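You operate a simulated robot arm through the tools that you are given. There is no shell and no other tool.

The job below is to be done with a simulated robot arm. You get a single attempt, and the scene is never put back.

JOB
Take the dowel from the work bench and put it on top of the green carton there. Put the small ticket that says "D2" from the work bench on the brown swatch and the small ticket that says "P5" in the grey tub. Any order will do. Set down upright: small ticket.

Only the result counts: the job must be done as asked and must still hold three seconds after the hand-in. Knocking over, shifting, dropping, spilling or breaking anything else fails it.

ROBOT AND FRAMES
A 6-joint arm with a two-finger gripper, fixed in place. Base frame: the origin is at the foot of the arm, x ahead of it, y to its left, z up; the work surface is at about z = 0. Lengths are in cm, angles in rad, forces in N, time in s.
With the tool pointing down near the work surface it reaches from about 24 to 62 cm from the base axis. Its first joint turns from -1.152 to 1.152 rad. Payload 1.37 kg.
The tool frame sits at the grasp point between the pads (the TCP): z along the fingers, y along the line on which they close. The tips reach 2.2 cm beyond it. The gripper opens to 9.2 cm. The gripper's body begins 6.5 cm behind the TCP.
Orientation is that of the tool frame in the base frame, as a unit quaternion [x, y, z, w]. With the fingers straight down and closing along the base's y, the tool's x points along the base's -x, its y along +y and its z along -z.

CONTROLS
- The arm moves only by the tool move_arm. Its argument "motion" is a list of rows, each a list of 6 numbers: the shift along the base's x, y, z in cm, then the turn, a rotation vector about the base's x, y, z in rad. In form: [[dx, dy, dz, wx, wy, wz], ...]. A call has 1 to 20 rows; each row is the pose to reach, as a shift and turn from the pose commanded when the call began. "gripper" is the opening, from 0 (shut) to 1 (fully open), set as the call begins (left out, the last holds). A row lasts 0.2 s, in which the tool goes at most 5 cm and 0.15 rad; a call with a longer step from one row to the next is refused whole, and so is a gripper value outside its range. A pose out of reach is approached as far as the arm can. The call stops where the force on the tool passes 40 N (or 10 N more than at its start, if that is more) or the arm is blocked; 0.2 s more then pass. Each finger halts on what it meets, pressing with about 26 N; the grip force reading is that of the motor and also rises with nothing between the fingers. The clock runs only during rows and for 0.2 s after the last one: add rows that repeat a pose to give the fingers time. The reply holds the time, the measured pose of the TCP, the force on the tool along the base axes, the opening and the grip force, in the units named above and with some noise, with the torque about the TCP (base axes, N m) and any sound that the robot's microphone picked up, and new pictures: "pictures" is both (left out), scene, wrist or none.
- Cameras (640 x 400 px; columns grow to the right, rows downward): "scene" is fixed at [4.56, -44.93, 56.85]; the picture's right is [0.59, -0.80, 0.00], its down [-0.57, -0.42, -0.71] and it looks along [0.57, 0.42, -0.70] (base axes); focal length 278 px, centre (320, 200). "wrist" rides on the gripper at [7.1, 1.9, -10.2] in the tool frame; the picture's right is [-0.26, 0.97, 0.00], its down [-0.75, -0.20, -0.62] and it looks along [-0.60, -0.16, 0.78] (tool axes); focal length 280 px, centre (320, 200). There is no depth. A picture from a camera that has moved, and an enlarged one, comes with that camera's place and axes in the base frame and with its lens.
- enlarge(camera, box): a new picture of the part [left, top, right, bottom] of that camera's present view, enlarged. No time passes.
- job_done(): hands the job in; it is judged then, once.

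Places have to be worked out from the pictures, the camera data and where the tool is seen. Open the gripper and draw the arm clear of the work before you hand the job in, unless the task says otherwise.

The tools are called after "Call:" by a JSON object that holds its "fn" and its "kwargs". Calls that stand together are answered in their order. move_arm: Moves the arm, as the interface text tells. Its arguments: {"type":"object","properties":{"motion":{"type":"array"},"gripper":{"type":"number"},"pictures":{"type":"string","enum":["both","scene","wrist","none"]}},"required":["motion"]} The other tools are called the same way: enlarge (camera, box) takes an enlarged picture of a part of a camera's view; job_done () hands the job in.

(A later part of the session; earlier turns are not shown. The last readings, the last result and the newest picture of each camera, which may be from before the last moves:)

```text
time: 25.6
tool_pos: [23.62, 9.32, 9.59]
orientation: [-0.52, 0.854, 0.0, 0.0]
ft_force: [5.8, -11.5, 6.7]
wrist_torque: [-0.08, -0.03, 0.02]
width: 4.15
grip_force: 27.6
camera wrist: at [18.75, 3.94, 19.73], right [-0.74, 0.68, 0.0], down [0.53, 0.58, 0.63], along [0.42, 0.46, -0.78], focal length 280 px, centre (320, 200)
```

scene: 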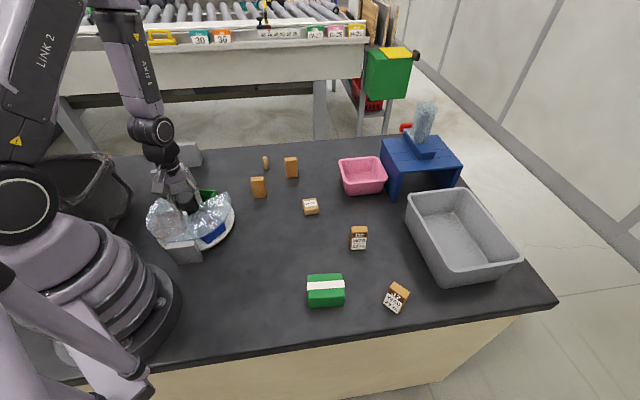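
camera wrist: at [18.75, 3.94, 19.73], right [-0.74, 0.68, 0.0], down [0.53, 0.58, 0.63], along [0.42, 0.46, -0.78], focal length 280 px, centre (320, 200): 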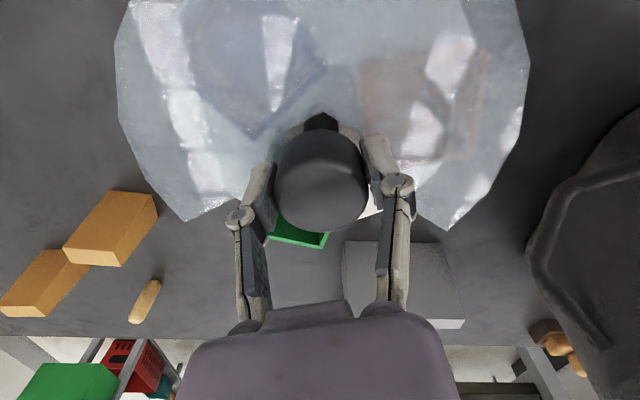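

The trays rotate with the knob, and the torque is negligible. I continue the clockwise turn to bring the rust tray into the gap.

Call:
{"fn": "move_arm", "kwargs": {"motion": [[0, 0, 0, 0, 0, -0.12], [0, 0, 0, 0, 0, -0.24], [0, 0, 0, 0, 0, -0.36], [0, 0, 0, 0, 0, -0.48], [0, 0, 0, 0, 0, -0.6], [0, 0, 0, 0, 0, -0.72], [0, 0, 0, 0, 0, -0.84], [0, 0, 0, 0, 0, -0.96], [0, 0, 0, 0, 0, -1.08], [0, 0, 0, 0, 0, -1.2], [0, 0, 0, 0, 0, -1.32], [0, 0, 0, 0, 0, -1.44], [0, 0, 0, 0, 0, -1.56], [0, 0, 0, 0, 0, -1.68], [0, 0, 0, 0, 0, -1.74], [0, 0, 0, 0, 0, -1.74]]}}

```text
time: 26.9
tool_pos: [23.43, 9.45, 9.52]
orientation: [-0.231, 0.973, 0.0, 0.0]
ft_force: [-0.3, 2.7, -3.9]
wrist_torque: [-0.12, 0.14, 0.01]
width: 4.14
grip_force: 27.7
stopped in row 6: the force on the tool passed its limit at 44 N (the readings are from after the stop); the commanded pose is now the measured one
camera wrist: at [16.44, 7.97, 19.73], right [-0.2, 0.98, 0.0], down [0.76, 0.16, 0.63], along [0.61, 0.13, -0.78], focal length 280 px, centre (320, 200)
```

scene: 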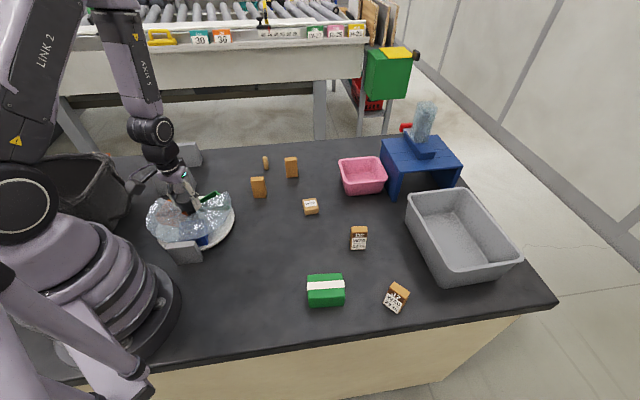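
wrist: 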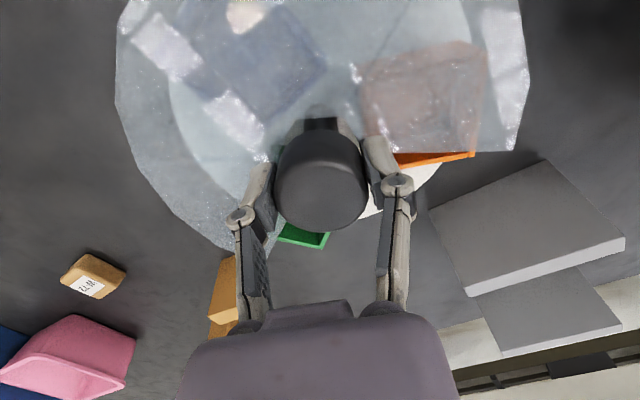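

The turn stopped on side load from a slight off-axis grip; about 0.93 rad is done and the commanded pose has reset. I continue with small lateral compensation following the knob axis at about (23.6,9.6).

Call:
{"fn": "move_arm", "kwargs": {"motion": [[-0.02, 0.02, 0, 0, 0, -0.1], [-0.03, 0.04, 0, 0, 0, -0.2], [-0.05, 0.055, 0, 0, 0, -0.3], [-0.06, 0.08, 0, 0, 0, -0.4], [-0.07, 0.1, 0, 0, 0, -0.5], [-0.08, 0.12, 0, 0, 0, -0.6], [-0.08, 0.12, 0, 0, 0, -0.6]]}}

```text
time: 28.5
tool_pos: [23.55, 9.66, 9.38]
orientation: [0.067, 0.998, 0.001, 0.001]
ft_force: [-1.4, 5.9, 17.2]
wrist_torque: [0.12, -0.05, 0.01]
width: 4.14
grip_force: 28.7
camera wrist: at [16.85, 12.42, 19.68], right [0.39, 0.92, 0.0], down [0.72, -0.31, 0.63], along [0.58, -0.24, -0.78], focal length 280 px, centre (320, 200)
```

scene: 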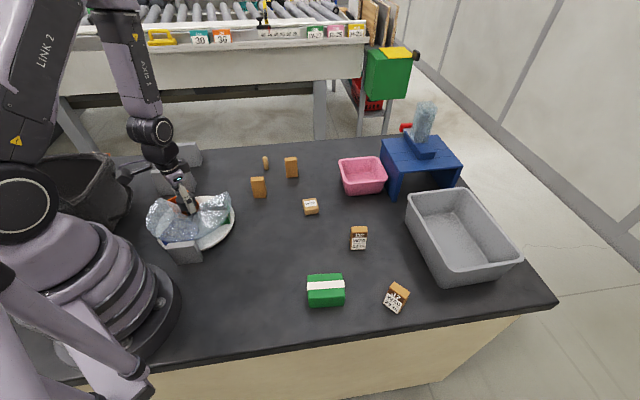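
wrist: 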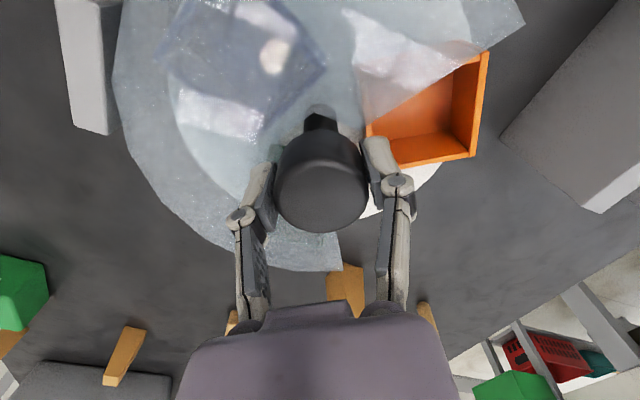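

The tray is emerging; I enlarge it to check whether a brown swatch lies in it.

Call:
{"fn": "enlarge", "kwargs": {"camera": "wrist", "box": [330, 20, 510, 190]}}

Call:
{"fn": "enlarge", "kwargs": {"camera": "wrist", "box": [110, 0, 350, 180]}}

```text
2.35 times, centred on (420, 105) of wrist
camera zoom: at [16.85, 12.42, 19.68], right [0.39, 0.92, 0.0], down [0.72, -0.31, 0.63], along [0.58, -0.24, -0.78], focal length 660 px, centre (85, 424)
```

zoom: 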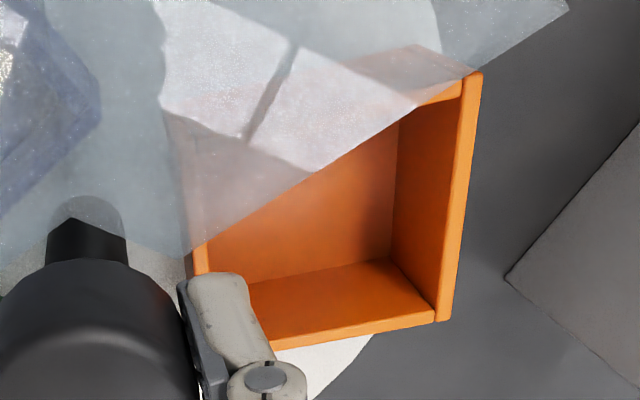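

```text
2.22 times, centred on (230, 90) of wrist
camera zoom: at [16.85, 12.42, 19.68], right [0.39, 0.92, 0.0], down [0.72, -0.31, 0.63], along [0.58, -0.24, -0.78], focal length 623 px, centre (520, 444)
```

zoom: 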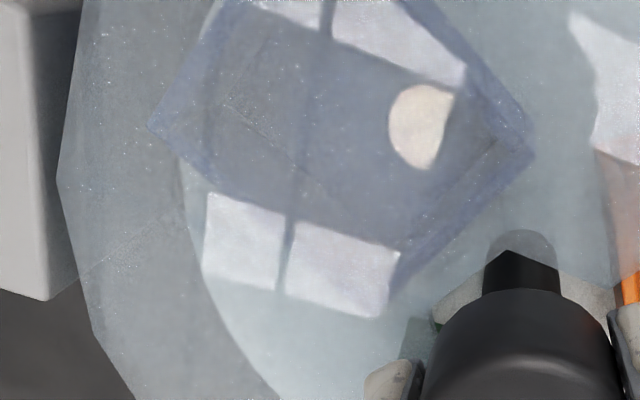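

The tray is plainly orange inside with no swatch, so I must look again. While nothing moves, I scan the bench at high zoom for a low-contrast brown patch.

Call:
{"fn": "enlarge", "kwargs": {"camera": "scene", "box": [195, 200, 325, 290]}}

Call:
{"fn": "enlarge", "kwargs": {"camera": "scene", "box": [170, 260, 320, 370]}}

Call:
{"fn": "enlarge", "kwargs": {"camera": "scene", "box": [340, 230, 560, 350]}}

Call:
{"fn": "enlarge", "kwargs": {"camera": "scene", "box": [380, 110, 500, 210]}}

Call:
{"fn": "enlarge", "kwargs": {"camera": "scene", "box": [190, 130, 420, 240]}}

```text
4.44 times, centred on (260, 245) of scene
camera zoom: at [4.55, -44.93, 56.85], right [0.59, -0.8, 0.0], down [-0.57, -0.42, -0.71], along [0.57, 0.42, -0.7], focal length 1234 px, centre (587, 0)
```

zoom: 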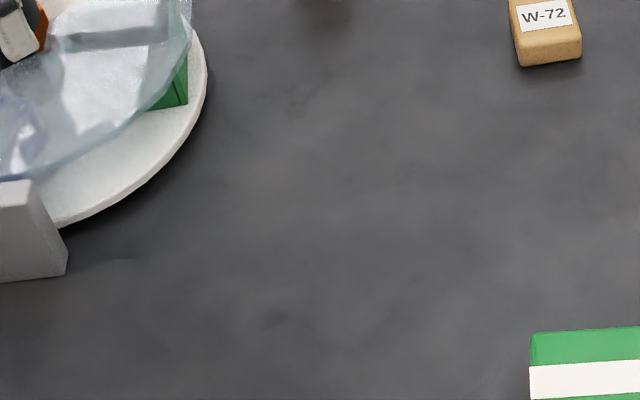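

```text
3.64 times, centred on (245, 315) of scene
camera zoom: at [4.55, -44.93, 56.85], right [0.59, -0.8, 0.0], down [-0.57, -0.42, -0.71], along [0.57, 0.42, -0.7], focal length 1010 px, centre (593, -218)
```

zoom: 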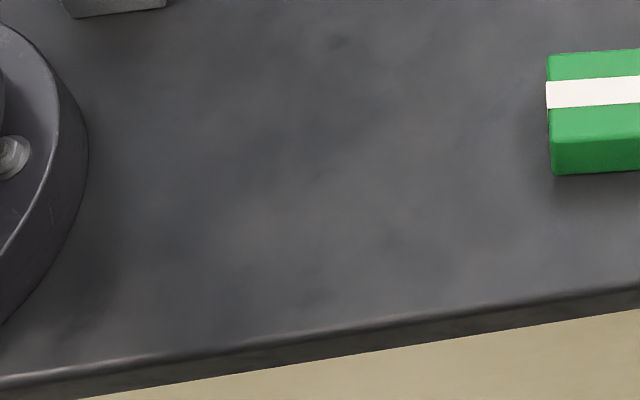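

```text
2.91 times, centred on (450, 290) of scene
camera zoom: at [4.55, -44.93, 56.85], right [0.59, -0.8, 0.0], down [-0.57, -0.42, -0.71], along [0.57, 0.42, -0.7], focal length 808 px, centre (-58, -62)
```

zoom: 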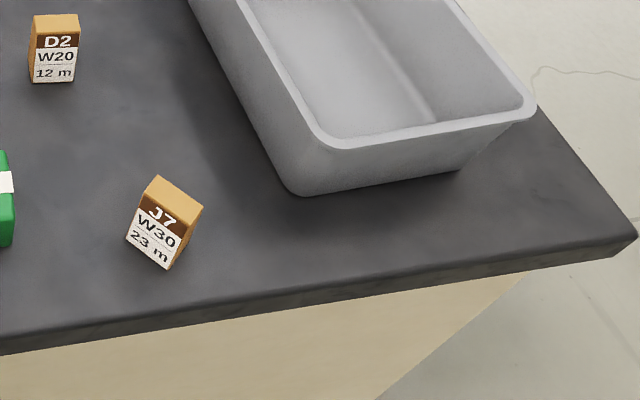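

```text
4.00 times, centred on (440, 160) of scene
camera zoom: at [4.55, -44.93, 56.85], right [0.59, -0.8, 0.0], down [-0.57, -0.42, -0.71], along [0.57, 0.42, -0.7], focal length 1111 px, centre (-160, 360)
```

zoom: 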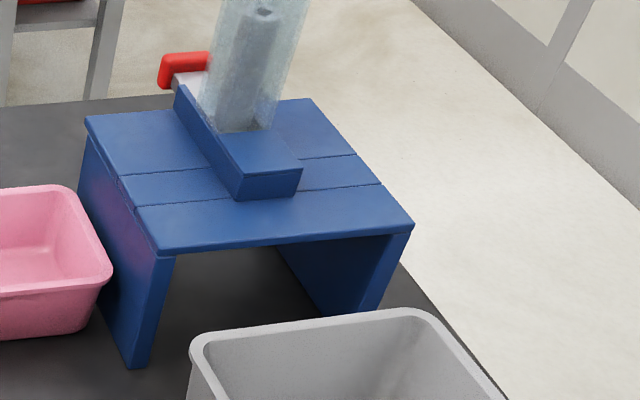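

```text
2.78 times, centred on (305, 185) of scene
camera zoom: at [4.55, -44.93, 56.85], right [0.59, -0.8, 0.0], down [-0.57, -0.42, -0.71], along [0.57, 0.42, -0.7], focal length 773 px, centre (362, 242)
```

zoom: 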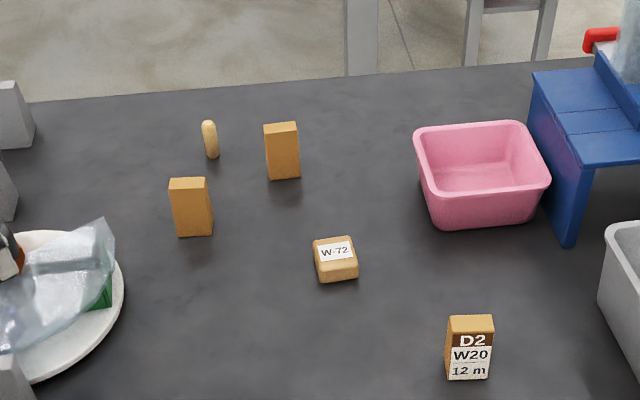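

No swatch is visible anywhere on the open bench, and part of the orange floor and the whole blue floor are still unseen. I turn further to check both trays fully.

Call:
{"fn": "move_arm", "kwargs": {"motion": [[0, 0, 0.03, 0, 0, -0.1], [0, 0, 0.03, 0, 0, -0.2], [0, 0.02, 0.03, 0, 0, -0.3], [0, 0.03, 0.03, 0, 0, -0.4], [0, 0.04, 0.03, 0, 0, -0.5], [0, 0.04, 0.03, 0, 0, -0.5]]}}

```text
time: 29.5
tool_pos: [23.51, 9.62, 9.54]
orientation: [0.242, 0.97, 0.0, 0.001]
ft_force: [0.8, 0.8, -3.4]
wrist_torque: [0.01, 0.31, 0.0]
width: 4.14
grip_force: 27.8
stopped in row 4: the force on the tool passed its limit at 42 N (the readings are from after the stop); the commanded pose is now the measured one
camera wrist: at [18.28, 14.64, 19.71], right [0.69, 0.73, 0.0], down [0.57, -0.54, 0.63], along [0.46, -0.43, -0.78], focal length 280 px, centre (320, 200)
```

scene: 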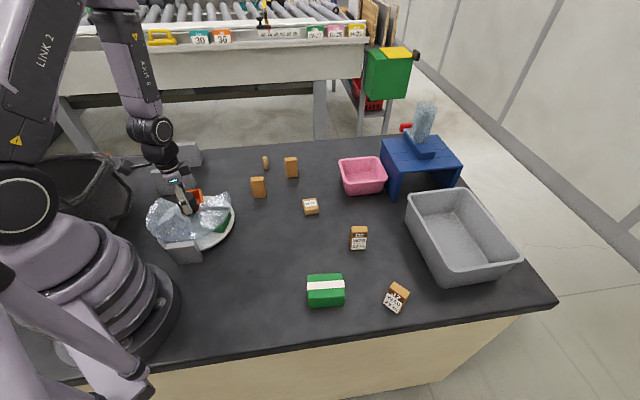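
wrist: 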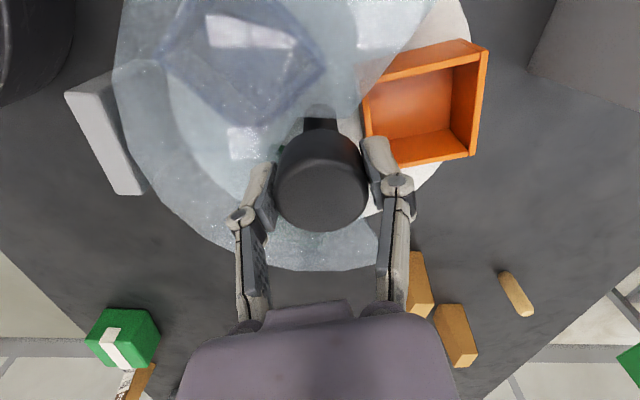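

Call:
{"fn": "enlarge", "kwargs": {"camera": "wrist", "box": [140, 0, 350, 140]}}

Call:
{"fn": "enlarge", "kwargs": {"camera": "wrist", "box": [340, 20, 510, 180]}}

```text
2.86 times, centred on (245, 70) of wrist
camera zoom: at [18.28, 14.64, 19.71], right [0.69, 0.73, 0.0], down [0.57, -0.54, 0.63], along [0.46, -0.43, -0.78], focal length 801 px, centre (534, 571)
```

zoom: 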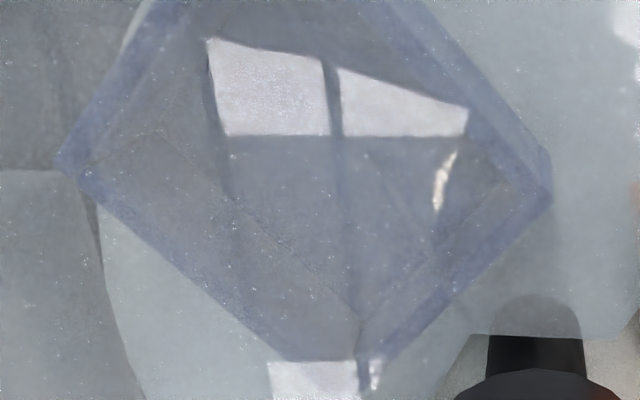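

```text
2.50 times, centred on (425, 100) of wrist
camera zoom: at [18.28, 14.64, 19.71], right [0.69, 0.73, 0.0], down [0.57, -0.54, 0.63], along [0.46, -0.43, -0.78], focal length 701 px, centre (58, 450)
```

zoom: 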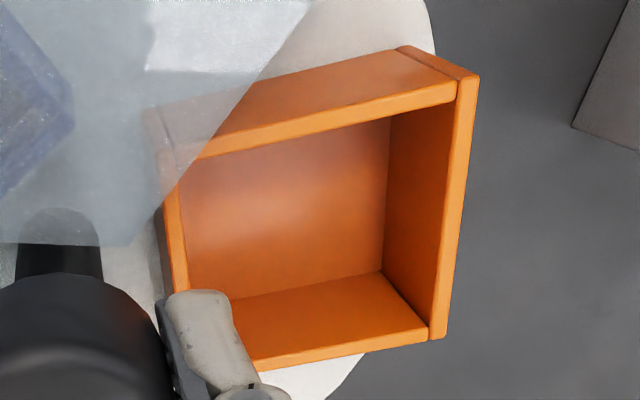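

The orange tray is empty, but the blue tray's floor under the cover shows a faint rectangle outline with a neutral-brown tone, unlike its blue walls. I release the knob, rewind the wrist around it, and re-grip to bring the blue tray into the gap.

Call:
{"fn": "move_arm", "kwargs": {"motion": [[0, 0, 0, 0, 0, 0], [0, 0, 0, 0, 0, 0], [0, 0, 0, 0, 0, 0], [0, 0, 0, 0, 0, 0], [0, 0, 0, 0, 0, 0]], "gripper": 1.0, "pictures": "none"}}

Call:
{"fn": "move_arm", "kwargs": {"motion": [[0, 0, 0.3, 0, 0, 0.14], [0, 0, 0.3, 0, 0, 0.28], [0, 0, 0.3, 0, 0, 0.42], [0, 0, 0.3, 0, 0, 0.56], [0, 0, 0.3, 0, 0, 0.7], [0, 0, 0.3, 0, 0, 0.84], [0, 0, 0.3, 0, 0, 0.98], [0, 0, 0.3, 0, 0, 1.12], [0, 0, 0.3, 0, 0, 1.26], [0, 0, 0.3, 0, 0, 1.4], [0, 0, 0.3, 0, 0, 1.54], [0, 0, 0.3, 0, 0, 1.68], [0, 0, 0.3, 0, 0, 1.82], [0, 0, 0.3, 0, 0, 1.96], [0, 0, 0.3, 0, 0, 2.1], [0, 0, 0.3, 0, 0, 2.24], [0, 0, 0.3, 0, 0, 2.24]]}}

```text
time: 30.7
tool_pos: [23.5, 9.58, 9.5]
orientation: [0.243, 0.97, 0.0, 0.001]
ft_force: [0.2, -0.5, 0.0]
wrist_torque: [-0.02, 0.0, 0.0]
width: 9.19
grip_force: 0.1
```

```text
time: 34.3
tool_pos: [23.52, 9.62, 9.82]
orientation: [0.768, -0.64, -0.001, 0.0]
ft_force: [-0.6, 0.2, 0.2]
wrist_torque: [-0.03, 0.03, 0.01]
width: 9.2
grip_force: 0.1
camera wrist: at [23.0, 2.27, 19.97], right [-1.0, 0.08, 0.0], down [0.07, 0.78, 0.63], along [0.05, 0.62, -0.78], focal length 280 px, centre (320, 200)
```

scene: 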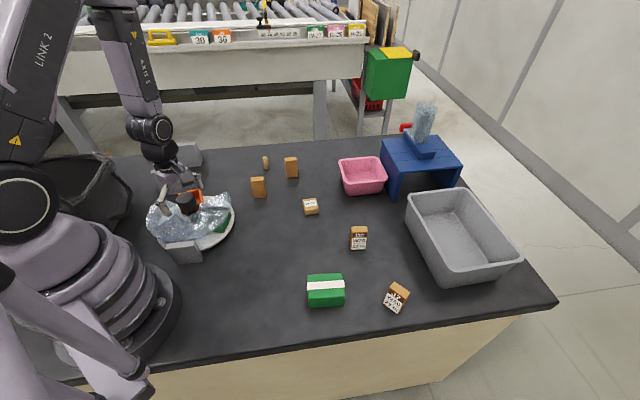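
wrist: 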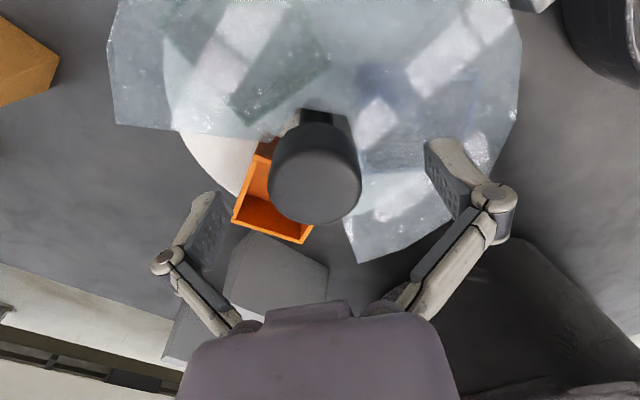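

I re-grip the knob, centred at about (23.7, 9.5), and check the side load.

Call:
{"fn": "move_arm", "kwargs": {"motion": [[0.1, -0.1, -0.2, 0, 0, 0], [0.15, -0.1, -0.35, 0, 0, 0]], "pictures": "none"}}

Call:
{"fn": "move_arm", "kwargs": {"motion": [[0, 0, 0, 0, 0, 0], [0, 0, 0, 0, 0, 0], [0, 0, 0, 0, 0, 0], [0, 0, 0, 0, 0, 0], [0, 0, 0, 0, 0, 0]], "gripper": 0.3, "pictures": "none"}}

```text
time: 34.9
tool_pos: [23.67, 9.71, 9.55]
orientation: [0.768, -0.641, -0.001, 0.001]
ft_force: [0.3, -0.1, -0.8]
wrist_torque: [-0.01, 0.02, 0.0]
width: 9.22
grip_force: 0.1
```

```text
time: 36.1
tool_pos: [23.75, 9.55, 9.51]
orientation: [0.768, -0.641, -0.001, 0.0]
ft_force: [-2.1, -0.6, 6.4]
wrist_torque: [0.03, 0.04, -0.04]
width: 4.14
grip_force: 28.4
```

The grip is clean now (low forces). I turn clockwise in segments.

Call:
{"fn": "move_arm", "kwargs": {"motion": [[0, 0, 0, 0, 0, -0.12], [0, 0, 0, 0, 0, -0.24], [0, 0, 0, 0, 0, -0.36], [0, 0, 0, 0, 0, -0.48], [0, 0, 0, 0, 0, -0.6], [0, 0, 0, 0, 0, -0.72], [0, 0, 0, 0, 0, -0.84], [0, 0, 0, 0, 0, -0.84]], "pictures": "none"}}

```text
time: 37.9
tool_pos: [23.59, 9.4, 9.35]
orientation: [-0.44, 0.898, 0.001, -0.001]
ft_force: [-15.4, 20.3, 4.9]
wrist_torque: [0.62, 0.04, 0.05]
width: 4.12
grip_force: 28.1
```

Call:
{"fn": "move_arm", "kwargs": {"motion": [[-0.05, 0.06, 0, 0, 0, -0.1], [-0.07, 0.1, 0, 0, 0, -0.2], [-0.09, 0.12, 0, 0, 0, -0.32], [-0.1, 0.14, 0, 0, 0, -0.44], [-0.11, 0.16, 0, 0, 0, -0.56], [-0.12, 0.18, 0, 0, 0, -0.68], [-0.12, 0.18, 0, 0, 0, -0.68]]}}

```text
time: 39.5
tool_pos: [23.51, 9.68, 9.5]
orientation: [-0.113, 0.994, 0.001, 0.0]
ft_force: [9.8, -25.9, -4.2]
wrist_torque: [-0.32, -0.18, -0.05]
width: 4.49
grip_force: 13.0
camera wrist: at [16.3, 9.93, 19.76], right [0.04, 1.0, 0.0], down [0.78, -0.03, 0.62], along [0.62, -0.02, -0.78], focal length 280 px, centre (320, 200)
```

scene: 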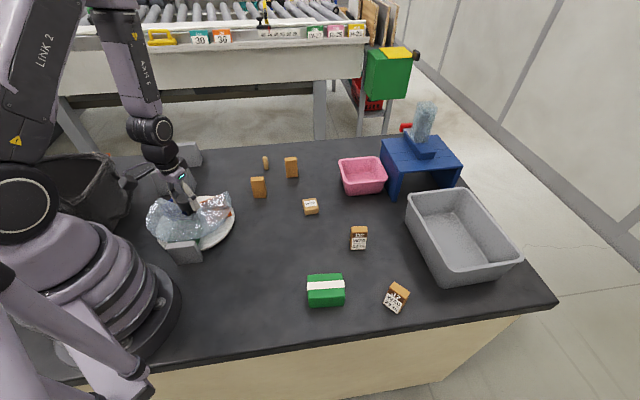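
wrist: 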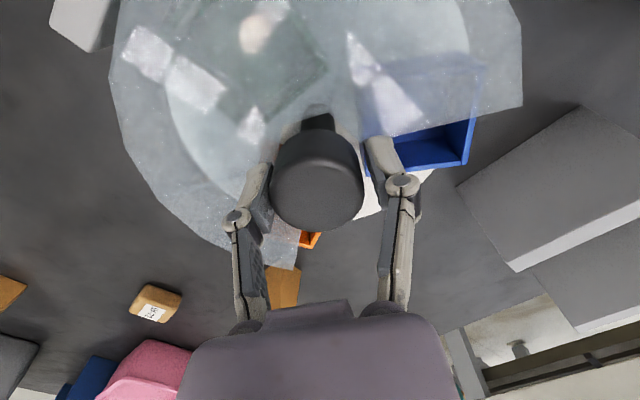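

The compensation overshot (fy -26 N), so I shift back a bit and continue turning while the blue tray emerges.

Call:
{"fn": "move_arm", "kwargs": {"motion": [[0.03, -0.08, 0, 0, 0, 0], [0.04, -0.1, 0, 0, 0, -0.05], [0.04, -0.1, 0, 0, 0, -0.15], [0.04, -0.1, 0, 0, 0, -0.25], [0.04, -0.1, 0, 0, 0, -0.35], [0.04, -0.1, 0, 0, 0, -0.35]]}}

```text
time: 40.9
tool_pos: [23.48, 9.71, 9.4]
orientation: [0.062, 0.998, 0.001, 0.0]
ft_force: [5.5, -30.4, 18.8]
wrist_torque: [-0.75, -0.14, -0.06]
width: 4.1
grip_force: 28.4
camera wrist: at [16.88, 12.33, 19.64], right [0.38, 0.93, 0.0], down [0.72, -0.3, 0.63], along [0.58, -0.24, -0.78], focal length 280 px, centre (320, 200)
```

scene: 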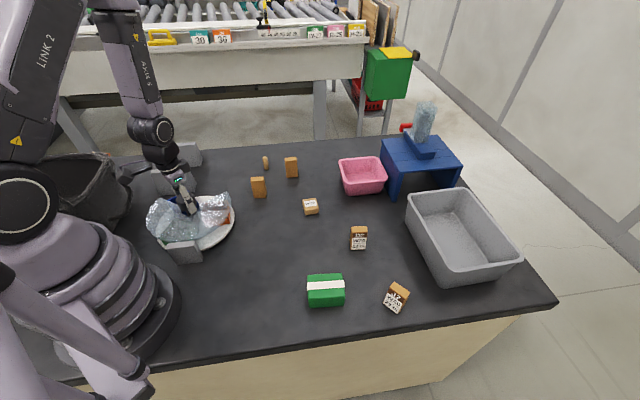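
wrist: 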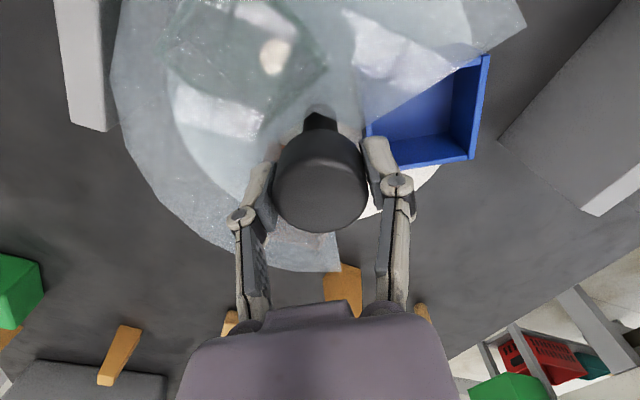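

Call:
{"fn": "enlarge", "kwargs": {"camera": "wrist", "box": [330, 20, 510, 190]}}

Call:
{"fn": "enlarge", "kwargs": {"camera": "wrist", "box": [150, 0, 350, 150]}}

```text
2.35 times, centred on (420, 105) of wrist
camera zoom: at [16.88, 12.33, 19.64], right [0.38, 0.93, 0.0], down [0.72, -0.3, 0.63], along [0.58, -0.24, -0.78], focal length 660 px, centre (85, 424)
```

zoom: 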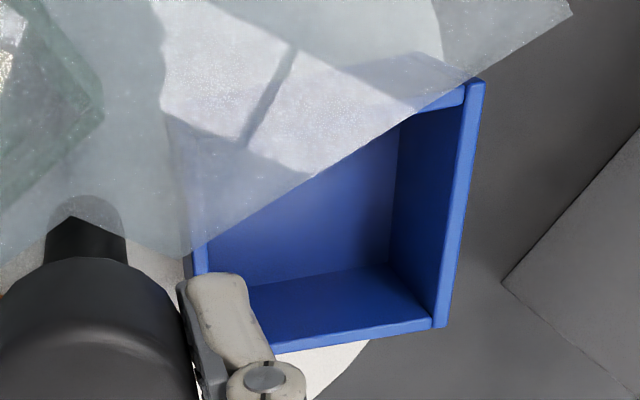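

```text
2.67 times, centred on (250, 75) of wrist
camera zoom: at [16.88, 12.33, 19.64], right [0.38, 0.93, 0.0], down [0.72, -0.3, 0.63], along [0.58, -0.24, -0.78], focal length 748 px, centre (507, 533)
```

zoom: 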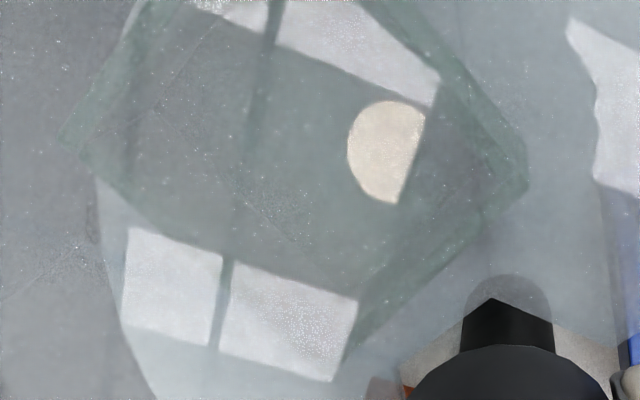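

All three trays are empty, so the turntable isn't where the swatch is and I'll restore it to its original angle. Total turn so far is about -3.76 rad, so another -2.52 rad completes the full circle. I release and rewind for a fresh grip.

Call:
{"fn": "move_arm", "kwargs": {"motion": [[0, -0.05, 0, 0, 0, 0], [0, -0.05, 0, 0, 0, 0], [0, -0.05, 0, 0, 0, 0], [0, -0.05, 0, 0, 0, 0], [0, -0.05, 0, 0, 0, 0]], "gripper": 1.0, "pictures": "none"}}

Call:
{"fn": "move_arm", "kwargs": {"motion": [[0, 0, 0.3, 0, 0, 0.15], [0, 0, 0.3, 0, 0, 0.3], [0, 0, 0.3, 0, 0, 0.45], [0, 0, 0.3, 0, 0, 0.6], [0, 0, 0.3, 0, 0, 0.75], [0, 0, 0.3, 0, 0, 0.9], [0, 0, 0.3, 0, 0, 1.05], [0, 0, 0.3, 0, 0, 1.2], [0, 0, 0.3, 0, 0, 1.35], [0, 0, 0.3, 0, 0, 1.5], [0, 0, 0.3, 0, 0, 1.5]], "pictures": "wrist"}}

```text
time: 42.1
tool_pos: [23.59, 9.62, 9.4]
orientation: [0.06, 0.998, 0.001, 0.001]
ft_force: [-0.2, 0.0, -0.8]
wrist_torque: [0.01, -0.01, 0.01]
width: 9.19
grip_force: 0.0
```

```text
time: 44.5
tool_pos: [23.74, 9.52, 9.72]
orientation: [-0.637, 0.771, 0.001, 0.0]
ft_force: [0.1, -0.9, -0.5]
wrist_torque: [0.04, 0.01, 0.02]
width: 9.18
grip_force: 0.1
camera wrist: at [20.56, 2.86, 20.02], right [-0.9, 0.44, 0.0], down [0.34, 0.7, 0.63], along [0.27, 0.56, -0.78], focal length 280 px, centre (320, 200)
```

wrist: 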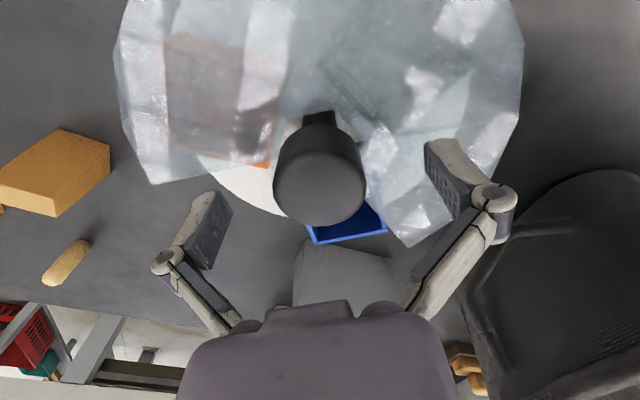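

Call:
{"fn": "move_arm", "kwargs": {"motion": [[0.03, 0, -0.15, 0, 0, 0], [0.05, 0, -0.27, 0, 0, 0]], "pictures": "none"}}

Call:
{"fn": "move_arm", "kwargs": {"motion": [[0, 0, 0, 0, 0, 0], [0, 0, 0, 0, 0, 0], [0, 0, 0, 0, 0, 0], [0, 0, 0, 0, 0, 0], [0, 0, 0, 0, 0, 0]], "gripper": 0.3, "pictures": "none"}}

```text
time: 45.1
tool_pos: [23.58, 9.65, 9.38]
orientation: [-0.637, 0.771, 0.001, 0.0]
ft_force: [0.5, -1.0, 0.3]
wrist_torque: [0.02, 0.0, -0.02]
width: 9.18
grip_force: 0.1
```

```text
time: 46.3
tool_pos: [23.68, 9.43, 9.47]
orientation: [-0.636, 0.772, 0.001, 0.0]
ft_force: [1.5, -1.3, 6.5]
wrist_torque: [-0.02, 0.02, 0.01]
width: 4.14
grip_force: 27.9
```

Clean grip again. I turn clockwise in segments to complete the circle.

Call:
{"fn": "move_arm", "kwargs": {"motion": [[0, 0, 0, 0, 0, -0.12], [0, 0, 0, 0, 0, -0.24], [0, 0, 0, 0, 0, -0.36], [0, 0, 0, 0, 0, -0.48], [0, 0, 0, 0, 0, -0.6], [0, 0, 0, 0, 0, -0.72], [0, 0, 0, 0, 0, -0.84], [0, 0, 0, 0, 0, -0.84]], "pictures": "none"}}

```text
time: 47.5
tool_pos: [23.65, 9.48, 9.58]
orientation: [-0.382, 0.924, 0.001, 0.0]
ft_force: [2.8, -5.8, -0.5]
wrist_torque: [-0.32, 0.03, 0.03]
width: 4.09
grip_force: 27.9
stopped in row 6: the force on the tool passed its limit at 42 N (the readings are from after the stop); the commanded pose is now the measured one
```

Call:
{"fn": "move_arm", "kwargs": {"motion": [[0, 0, 0, 0, 0, -0.12], [0, 0, 0, 0, 0, -0.24], [0, 0, 0, 0, 0, -0.36], [0, 0, 0, 0, 0, -0.48], [0, 0, 0, 0, 0, -0.48]], "pictures": "none"}}

```text
time: 48.7
tool_pos: [23.76, 9.62, 9.4]
orientation: [-0.151, 0.989, 0.001, 0.001]
ft_force: [13.3, -19.0, 0.6]
wrist_torque: [-0.27, -0.33, 0.14]
width: 4.21
grip_force: 10.8
```

Call:
{"fn": "move_arm", "kwargs": {"motion": [[0.03, -0.06, 0, 0, 0, -0.05], [0.03, -0.06, 0, 0, 0, -0.15], [0.03, -0.06, 0, 0, 0, -0.27], [0.03, -0.06, 0, 0, 0, -0.39], [0.03, -0.06, 0, 0, 0, -0.51], [0.03, -0.06, 0, 0, 0, -0.51]], "pictures": "none"}}

```text
time: 50.1
tool_pos: [23.81, 9.49, 9.36]
orientation: [0.102, 0.995, 0.001, 0.001]
ft_force: [4.5, -1.9, -7.3]
wrist_torque: [0.01, 0.09, 0.44]
width: 4.1
grip_force: 27.7
```

Call:
{"fn": "move_arm", "kwargs": {"motion": [[0, 0, 0, 0, 0, -0.12], [0, 0, 0, 0, 0, -0.24], [0, 0, 0, 0, 0, -0.36], [0, 0, 0, 0, 0, -0.48], [0, 0, 0, 0, 0, -0.6], [0, 0, 0, 0, 0, -0.6]]}}

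```text
time: 51.5
tool_pos: [23.75, 9.52, 9.55]
orientation: [0.391, 0.92, 0.0, 0.001]
ft_force: [0.7, 2.1, -3.6]
wrist_torque: [0.12, 0.14, 0.41]
width: 4.13
grip_force: 28.1
camera wrist: at [20.29, 15.97, 19.74], right [0.88, 0.48, 0.0], down [0.37, -0.68, 0.63], along [0.3, -0.55, -0.78], focal length 280 px, centre (320, 200)
```

scene: 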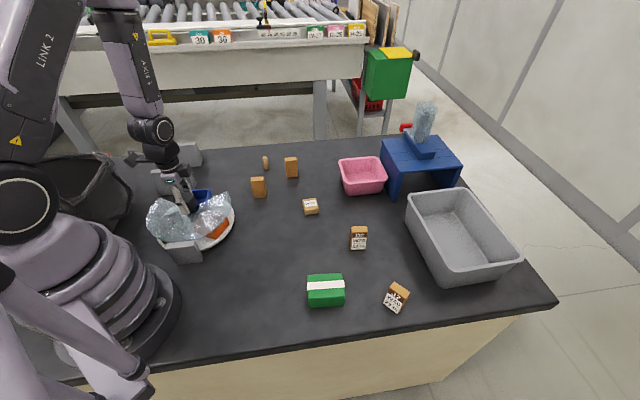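
wrist: 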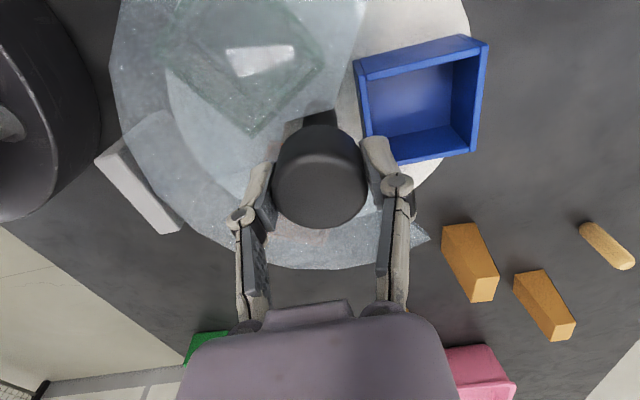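

The blue tray is fully exposed and empty, and it's at about 45° rather than where a free turn would put it. The z torque (0.44 N·m) suggests an end stop two index positions from the start. I'll turn back the other way (about +240°), so I release and pre-wind the wrist negative.

Call:
{"fn": "move_arm", "kwargs": {"motion": [[0, 0, 0, 0, 0, 0.05], [0, 0, 0, 0, 0, 0.05], [0, 0, 0, 0, 0, 0.05], [0, 0, 0, 0, 0, 0.05], [0, 0, 0, 0, 0, 0.05], [0, 0, 0, 0, 0, 0.05]], "gripper": 1.0, "pictures": "none"}}

Call:
{"fn": "move_arm", "kwargs": {"motion": [[0, 0, 0.3, 0, 0, -0.15], [0, 0, 0.3, 0, 0, -0.3], [0, 0, 0.3, 0, 0, -0.45], [0, 0, 0.3, 0, 0, -0.6], [0, 0, 0.3, 0, 0, -0.75], [0, 0, 0.3, 0, 0, -0.9], [0, 0, 0.3, 0, 0, -1.05], [0, 0, 0.3, 0, 0, -1.2], [0, 0, 0.3, 0, 0, -1.35], [0, 0, 0.3, 0, 0, -1.5], [0, 0, 0.3, 0, 0, -1.5]]}}

```text
time: 52.9
tool_pos: [23.78, 9.52, 9.45]
orientation: [0.368, 0.93, 0.001, 0.002]
ft_force: [0.7, 0.5, -0.4]
wrist_torque: [-0.01, 0.0, 0.0]
width: 9.2
grip_force: 0.1
```

```text
time: 55.3
tool_pos: [23.77, 9.51, 9.84]
orientation: [0.903, 0.429, 0.0, 0.002]
ft_force: [0.4, -0.3, 0.0]
wrist_torque: [-0.02, 0.0, -0.05]
width: 9.23
grip_force: 0.1
camera wrist: at [29.84, 13.76, 19.97], right [0.58, -0.81, 0.0], down [-0.63, -0.45, 0.63], along [-0.51, -0.37, -0.78], focal length 280 px, centre (320, 200)
```

scene: 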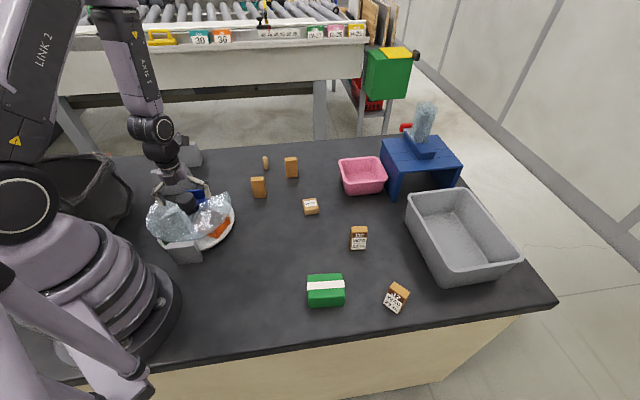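
wrist: 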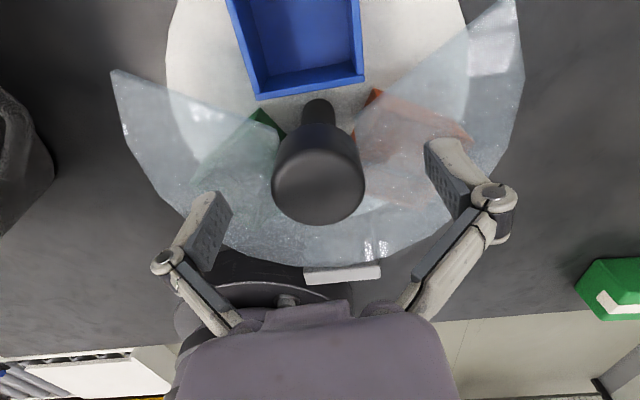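

The trays now sit one index off (blue in the gap). I re-grip and turn counter-clockwise by about 240°.

Call:
{"fn": "move_arm", "kwargs": {"motion": [[-0.05, 0.03, -0.2, 0, 0, 0], [-0.07, 0.03, -0.37, 0, 0, 0]], "pictures": "none"}}

Call:
{"fn": "move_arm", "kwargs": {"motion": [[0, 0, 0, 0, 0, 0], [0, 0, 0, 0, 0, 0], [0, 0, 0, 0, 0, 0], [0, 0, 0, 0, 0, 0], [0, 0, 0, 0, 0, 0]], "gripper": 0.3, "pictures": "none"}}

Call:
{"fn": "move_arm", "kwargs": {"motion": [[0, 0, 0, 0, 0, 0.12], [0, 0, 0, 0, 0, 0.24], [0, 0, 0, 0, 0, 0.36], [0, 0, 0, 0, 0, 0.48], [0, 0, 0, 0, 0, 0.6], [0, 0, 0, 0, 0, 0.72], [0, 0, 0, 0, 0, 0.72]]}}

```text
time: 55.9
tool_pos: [23.72, 9.51, 9.45]
orientation: [0.903, 0.43, -0.001, 0.002]
ft_force: [-0.3, 0.6, -0.5]
wrist_torque: [-0.02, 0.05, -0.01]
width: 9.2
grip_force: 0.1
```

```text
time: 57.1
tool_pos: [23.65, 9.5, 9.39]
orientation: [0.903, 0.43, -0.002, 0.001]
ft_force: [-7.1, 8.9, 10.4]
wrist_torque: [0.12, 0.18, -0.01]
width: 4.13
grip_force: 27.7
```

```text
time: 58.7
tool_pos: [23.73, 9.48, 9.37]
orientation: [0.695, 0.719, -0.001, 0.001]
ft_force: [3.6, -15.7, 4.1]
wrist_torque: [-0.23, -0.08, 0.0]
width: 4.09
grip_force: 27.7
camera wrist: at [25.45, 16.65, 19.61], right [0.97, -0.23, 0.0], down [-0.18, -0.76, 0.63], along [-0.14, -0.61, -0.78], focal length 280 px, centre (320, 200)
```

scene: 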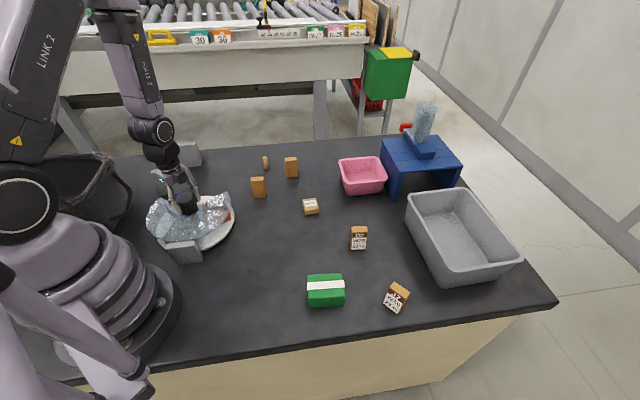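
wrist: 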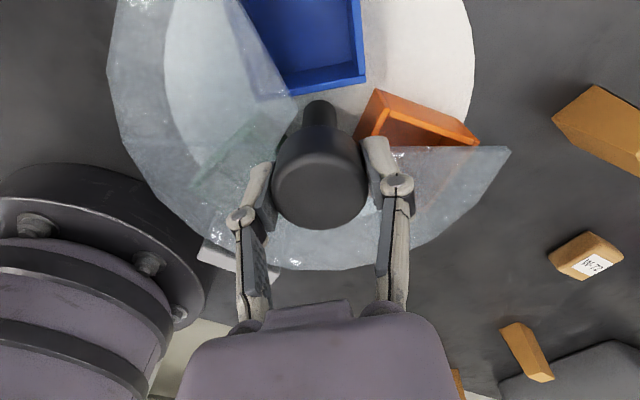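

Turning CCW works with no slip. I continue in segments.

Call:
{"fn": "move_arm", "kwargs": {"motion": [[0, -0.04, 0, 0, 0, 0.12], [0, -0.04, 0, 0, 0, 0.24], [0, -0.04, 0, 0, 0, 0.36], [0, -0.04, 0, 0, 0, 0.48], [0, -0.04, 0, 0, 0, 0.6], [0, -0.04, 0, 0, 0, 0.72], [0, -0.04, 0, 0, 0, 0.72]], "pictures": "none"}}

```text
time: 60.3
tool_pos: [23.7, 9.45, 9.4]
orientation: [0.393, 0.919, 0.0, 0.001]
ft_force: [-8.3, 21.9, -1.1]
wrist_torque: [0.37, 0.2, -0.01]
width: 4.15
grip_force: 27.4
```

Call:
{"fn": "move_arm", "kwargs": {"motion": [[-0.02, 0.05, 0, 0, 0, 0.12], [-0.02, 0.05, 0, 0, 0, 0.24], [-0.02, 0.05, 0, 0, 0, 0.36], [-0.02, 0.05, 0, 0, 0, 0.48], [-0.02, 0.05, 0, 0, 0, 0.6], [-0.02, 0.05, 0, 0, 0, 0.72], [-0.02, 0.05, 0, 0, 0, 0.72]], "pictures": "none"}}

```text
time: 61.9
tool_pos: [23.73, 9.58, 9.42]
orientation: [0.045, 0.999, 0.001, 0.002]
ft_force: [10.8, -4.9, -5.4]
wrist_torque: [-0.1, 0.08, -0.03]
width: 4.11
grip_force: 27.8
```

Call:
{"fn": "move_arm", "kwargs": {"motion": [[0.02, 0, 0, 0, 0, 0.12], [0.02, 0, 0, 0, 0, 0.24], [0.02, 0, 0, 0, 0, 0.36], [0.02, 0, 0, 0, 0, 0.48], [0.02, 0, 0, 0, 0, 0.6], [0.02, 0, 0, 0, 0, 0.72], [0.02, 0, 0, 0, 0, 0.72]], "pictures": "none"}}

```text
time: 63.5
tool_pos: [23.75, 9.43, 9.34]
orientation: [-0.308, 0.951, 0.001, 0.002]
ft_force: [16.4, 1.6, -3.8]
wrist_torque: [-0.18, 0.09, 0.04]
width: 4.11
grip_force: 28.2
```

Call:
{"fn": "move_arm", "kwargs": {"motion": [[0.04, 0, 0, 0, 0, 0.12], [0.04, 0, 0, 0, 0, 0.24], [0.04, 0, 0, 0, 0, 0.36], [0.04, 0, 0, 0, 0, 0.48], [0.04, 0, 0, 0, 0, 0.6], [0.04, 0, 0, 0, 0, 0.72], [0.04, 0, 0, 0, 0, 0.72]]}}

```text
time: 65.1
tool_pos: [23.75, 9.68, 9.34]
orientation: [-0.624, 0.782, 0.001, 0.0]
ft_force: [22.8, -22.0, -4.4]
wrist_torque: [-0.27, -0.28, 0.02]
width: 4.11
grip_force: 28.4
camera wrist: at [20.37, 3.08, 19.59], right [-0.88, 0.47, 0.0], down [0.37, 0.69, 0.63], along [0.29, 0.55, -0.78], focal length 280 px, centre (320, 200)
```

scene: 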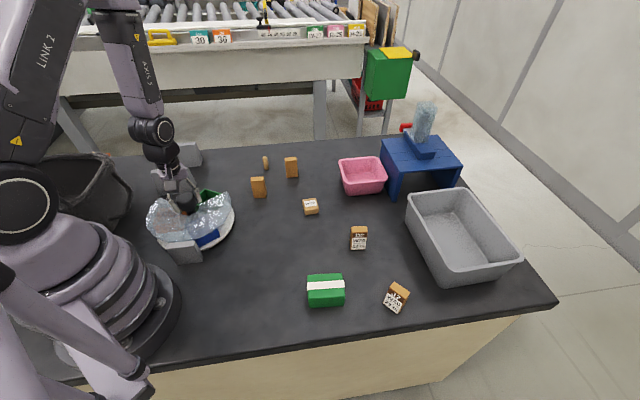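
wrist: 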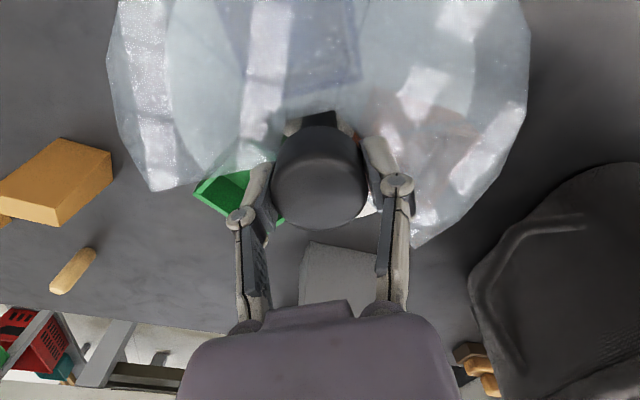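

Call:
{"fn": "move_arm", "kwargs": {"motion": [[0.04, -0.05, 0, 0, 0, 0.1], [0.05, -0.05, 0, 0, 0, 0.2], [0.05, -0.05, 0, 0, 0, 0.3], [0.05, -0.05, 0, 0, 0, 0.4], [0.05, -0.05, 0, 0, 0, 0.5], [0.05, -0.05, 0, 0, 0, 0.5]]}}

Call:
{"fn": "enlarge", "kwargs": {"camera": "scene", "box": [190, 185, 240, 250]}}

```text
time: 66.5
tool_pos: [23.74, 9.5, 9.32]
orientation: [0.798, -0.602, -0.001, 0.0]
ft_force: [9.1, 5.9, -20.1]
wrist_torque: [0.08, -0.09, 0.03]
width: 4.09
grip_force: 27.9
camera wrist: at [23.93, 2.2, 19.63], right [-1.0, -0.01, 0.0], down [-0.01, 0.78, 0.63], along [-0.01, 0.63, -0.78], focal length 280 px, centre (320, 200)
```

scene: 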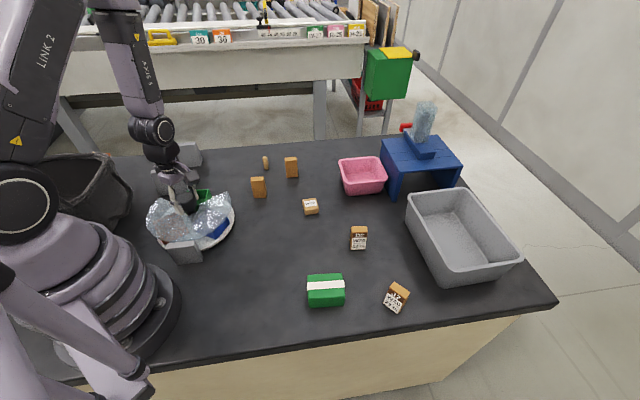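
wrist: 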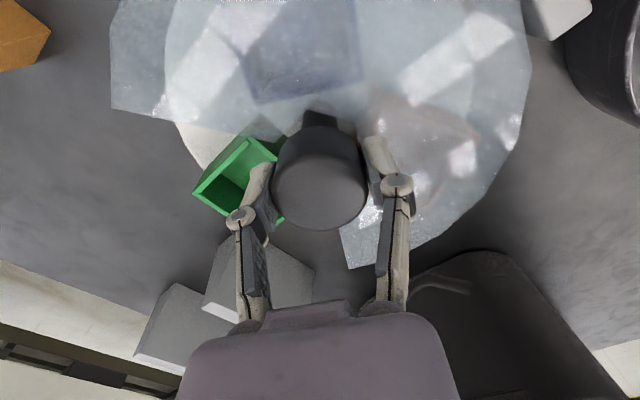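

```text
6.15 times, centred on (215, 218) of scene
camera zoom: at [4.56, -44.93, 56.85], right [0.59, -0.8, 0.0], down [-0.57, -0.42, -0.71], along [0.57, 0.42, -0.7], focal length 1709 px, centre (966, 92)
```

zoom: 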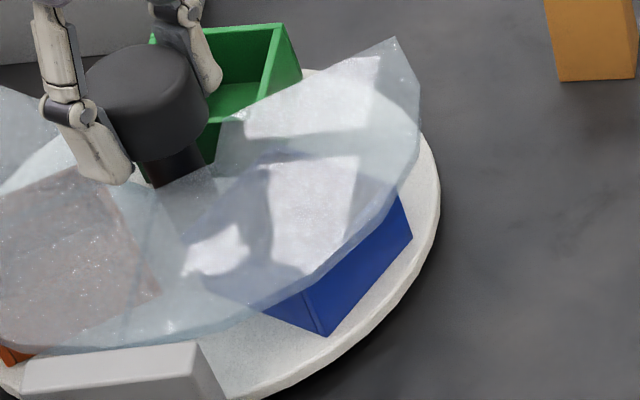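

Nearly restored: the blue corner is about 10 zoomed px short of its original place, so about +0.05 rad more. I do that and compare again.

Call:
{"fn": "move_arm", "kwargs": {"motion": [[0, 0, 0.03, 0, 0, 0.03], [0, 0, 0.03, 0, 0, 0.055], [0, 0, 0.03, 0, 0, 0.055]], "pictures": "none"}}

Call:
{"fn": "enlarge", "kwargs": {"camera": "scene", "box": [190, 185, 240, 250]}}

```text
time: 67.3
tool_pos: [23.73, 9.5, 9.4]
orientation: [0.814, -0.581, -0.002, 0.0]
ft_force: [5.2, 11.9, -18.4]
wrist_torque: [0.16, -0.05, 0.0]
width: 4.12
grip_force: 28.1
```

```text
6.15 times, centred on (215, 218) of scene
camera zoom: at [4.56, -44.93, 56.85], right [0.59, -0.8, 0.0], down [-0.57, -0.42, -0.71], along [0.57, 0.42, -0.7], focal length 1709 px, centre (966, 92)
```

zoom: 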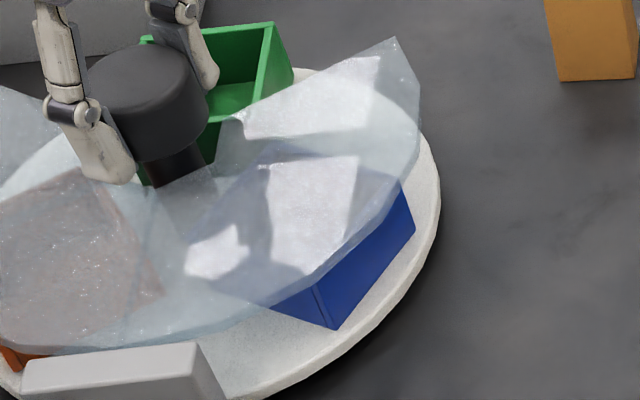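

Call:
{"fn": "move_arm", "kwargs": {"motion": [[0, 0, 0, 0, 0, -0.018], [0, 0, 0, 0, 0, -0.018]], "pictures": "none"}}

Call:
{"fn": "enlarge", "kwargs": {"camera": "scene", "box": [190, 185, 240, 250]}}

```text
time: 67.9
tool_pos: [23.64, 9.49, 9.44]
orientation: [0.809, -0.588, -0.001, 0.0]
ft_force: [6.1, 5.2, -14.2]
wrist_torque: [0.08, -0.06, -0.01]
width: 4.11
grip_force: 28.1
```

```text
6.15 times, centred on (215, 218) of scene
camera zoom: at [4.56, -44.93, 56.85], right [0.59, -0.8, 0.0], down [-0.57, -0.42, -0.71], along [0.57, 0.42, -0.7], focal length 1709 px, centre (966, 92)
```

zoom: 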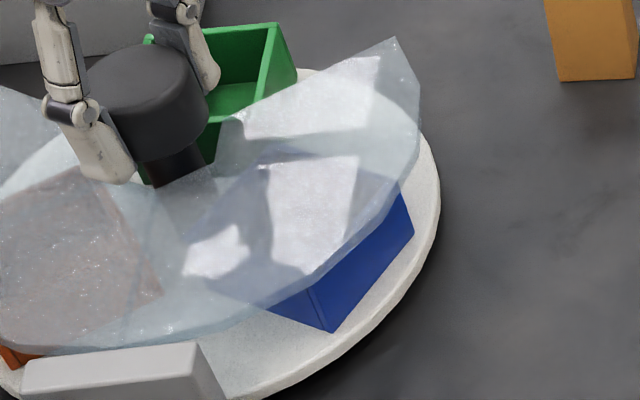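

The turntable now matches its original picture. I release the knob and rise, then resume searching hidden places (tub floors near their front walls, under the platform, behind the bin).

Call:
{"fn": "move_arm", "kwargs": {"motion": [[0, 0, 0, 0, 0, 0], [0, 0, 0, 0, 0, 0], [0, 0, 0, 0, 0, 0], [0, 0, 0, 0, 0, 0], [0, 0, 0, 0, 0, 0]], "gripper": 1.0, "pictures": "none"}}

Call:
{"fn": "move_arm", "kwargs": {"motion": [[0, 0, 2, 0, 0, 0], [0, 0, 5, 0, 0, 0], [0, 0, 9, 0, 0, -0.1], [0, 0, 13, 0, 0, -0.2], [2, 0, 17, 0, 0, -0.35], [5, 0, 20, 0, 0, -0.5], [5, 0, 20, 0, 0, -0.5]]}}

```text
time: 69.1
tool_pos: [23.69, 9.59, 9.41]
orientation: [0.808, -0.589, -0.001, 0.0]
ft_force: [0.3, -0.8, 0.4]
wrist_torque: [-0.02, -0.01, 0.03]
width: 9.22
grip_force: 0.0
```

```text
time: 70.7
tool_pos: [28.5, 9.77, 29.44]
orientation: [-0.637, 0.771, 0.001, 0.0]
ft_force: [-0.3, 0.2, -0.8]
wrist_torque: [-0.03, -0.02, -0.05]
width: 9.2
grip_force: 0.0
camera wrist: at [25.48, 3.1, 39.59], right [-0.9, 0.44, 0.0], down [0.34, 0.7, 0.63], along [0.27, 0.56, -0.78], focal length 280 px, centre (320, 200)
```

scene: 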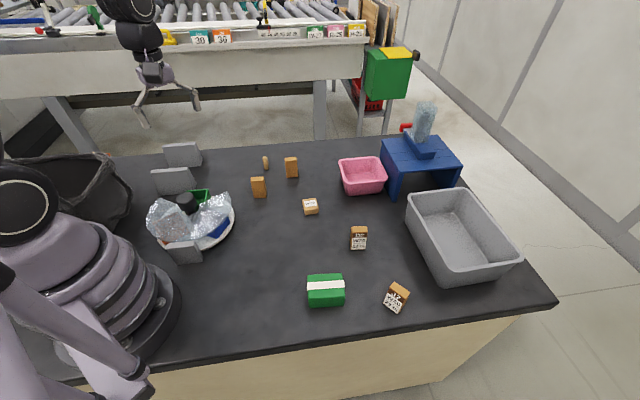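
wrist: 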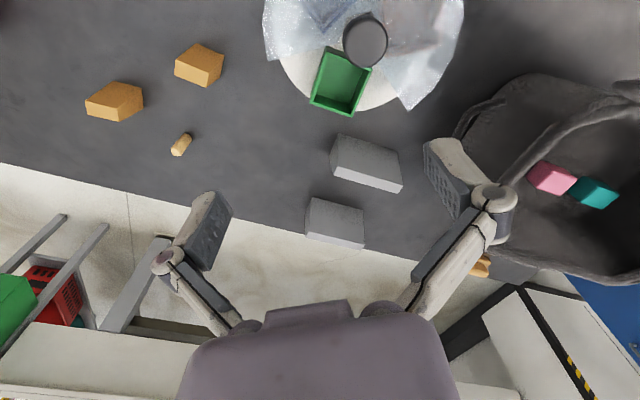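

Next I look under the blue platform's arch and into the near part of the grey tub, from a position near the tub's front side at a safe height.

Call:
{"fn": "move_arm", "kwargs": {"motion": [[1.2, -4, 0, 0, 0, -0.05], [2.4, -8, 0, 0, 0, -0.1], [3.6, -12, 0, 0, 0, -0.15], [4.8, -16, 0, 0, 0, -0.2], [6, -20, 0, 0, 0, -0.25], [7.2, -24, 0, 0, 0, -0.3], [8.4, -28, -1, 0, 0, -0.35], [9.6, -32, -2, 0, 0, -0.4], [10.8, -36, -3, 0, 0, -0.45], [12, -40, -5, 0, 0, -0.5], [13.5, -44, -7, 0, 0, -0.55], [15, -48, -10, 0, 0, -0.6], [16.3, -51, -12, 0, 0, -0.6], [16.3, -51, -12, 0, 0, -0.6]]}}

```text
refused: row 12 steps farther than a row can; nothing moved
```

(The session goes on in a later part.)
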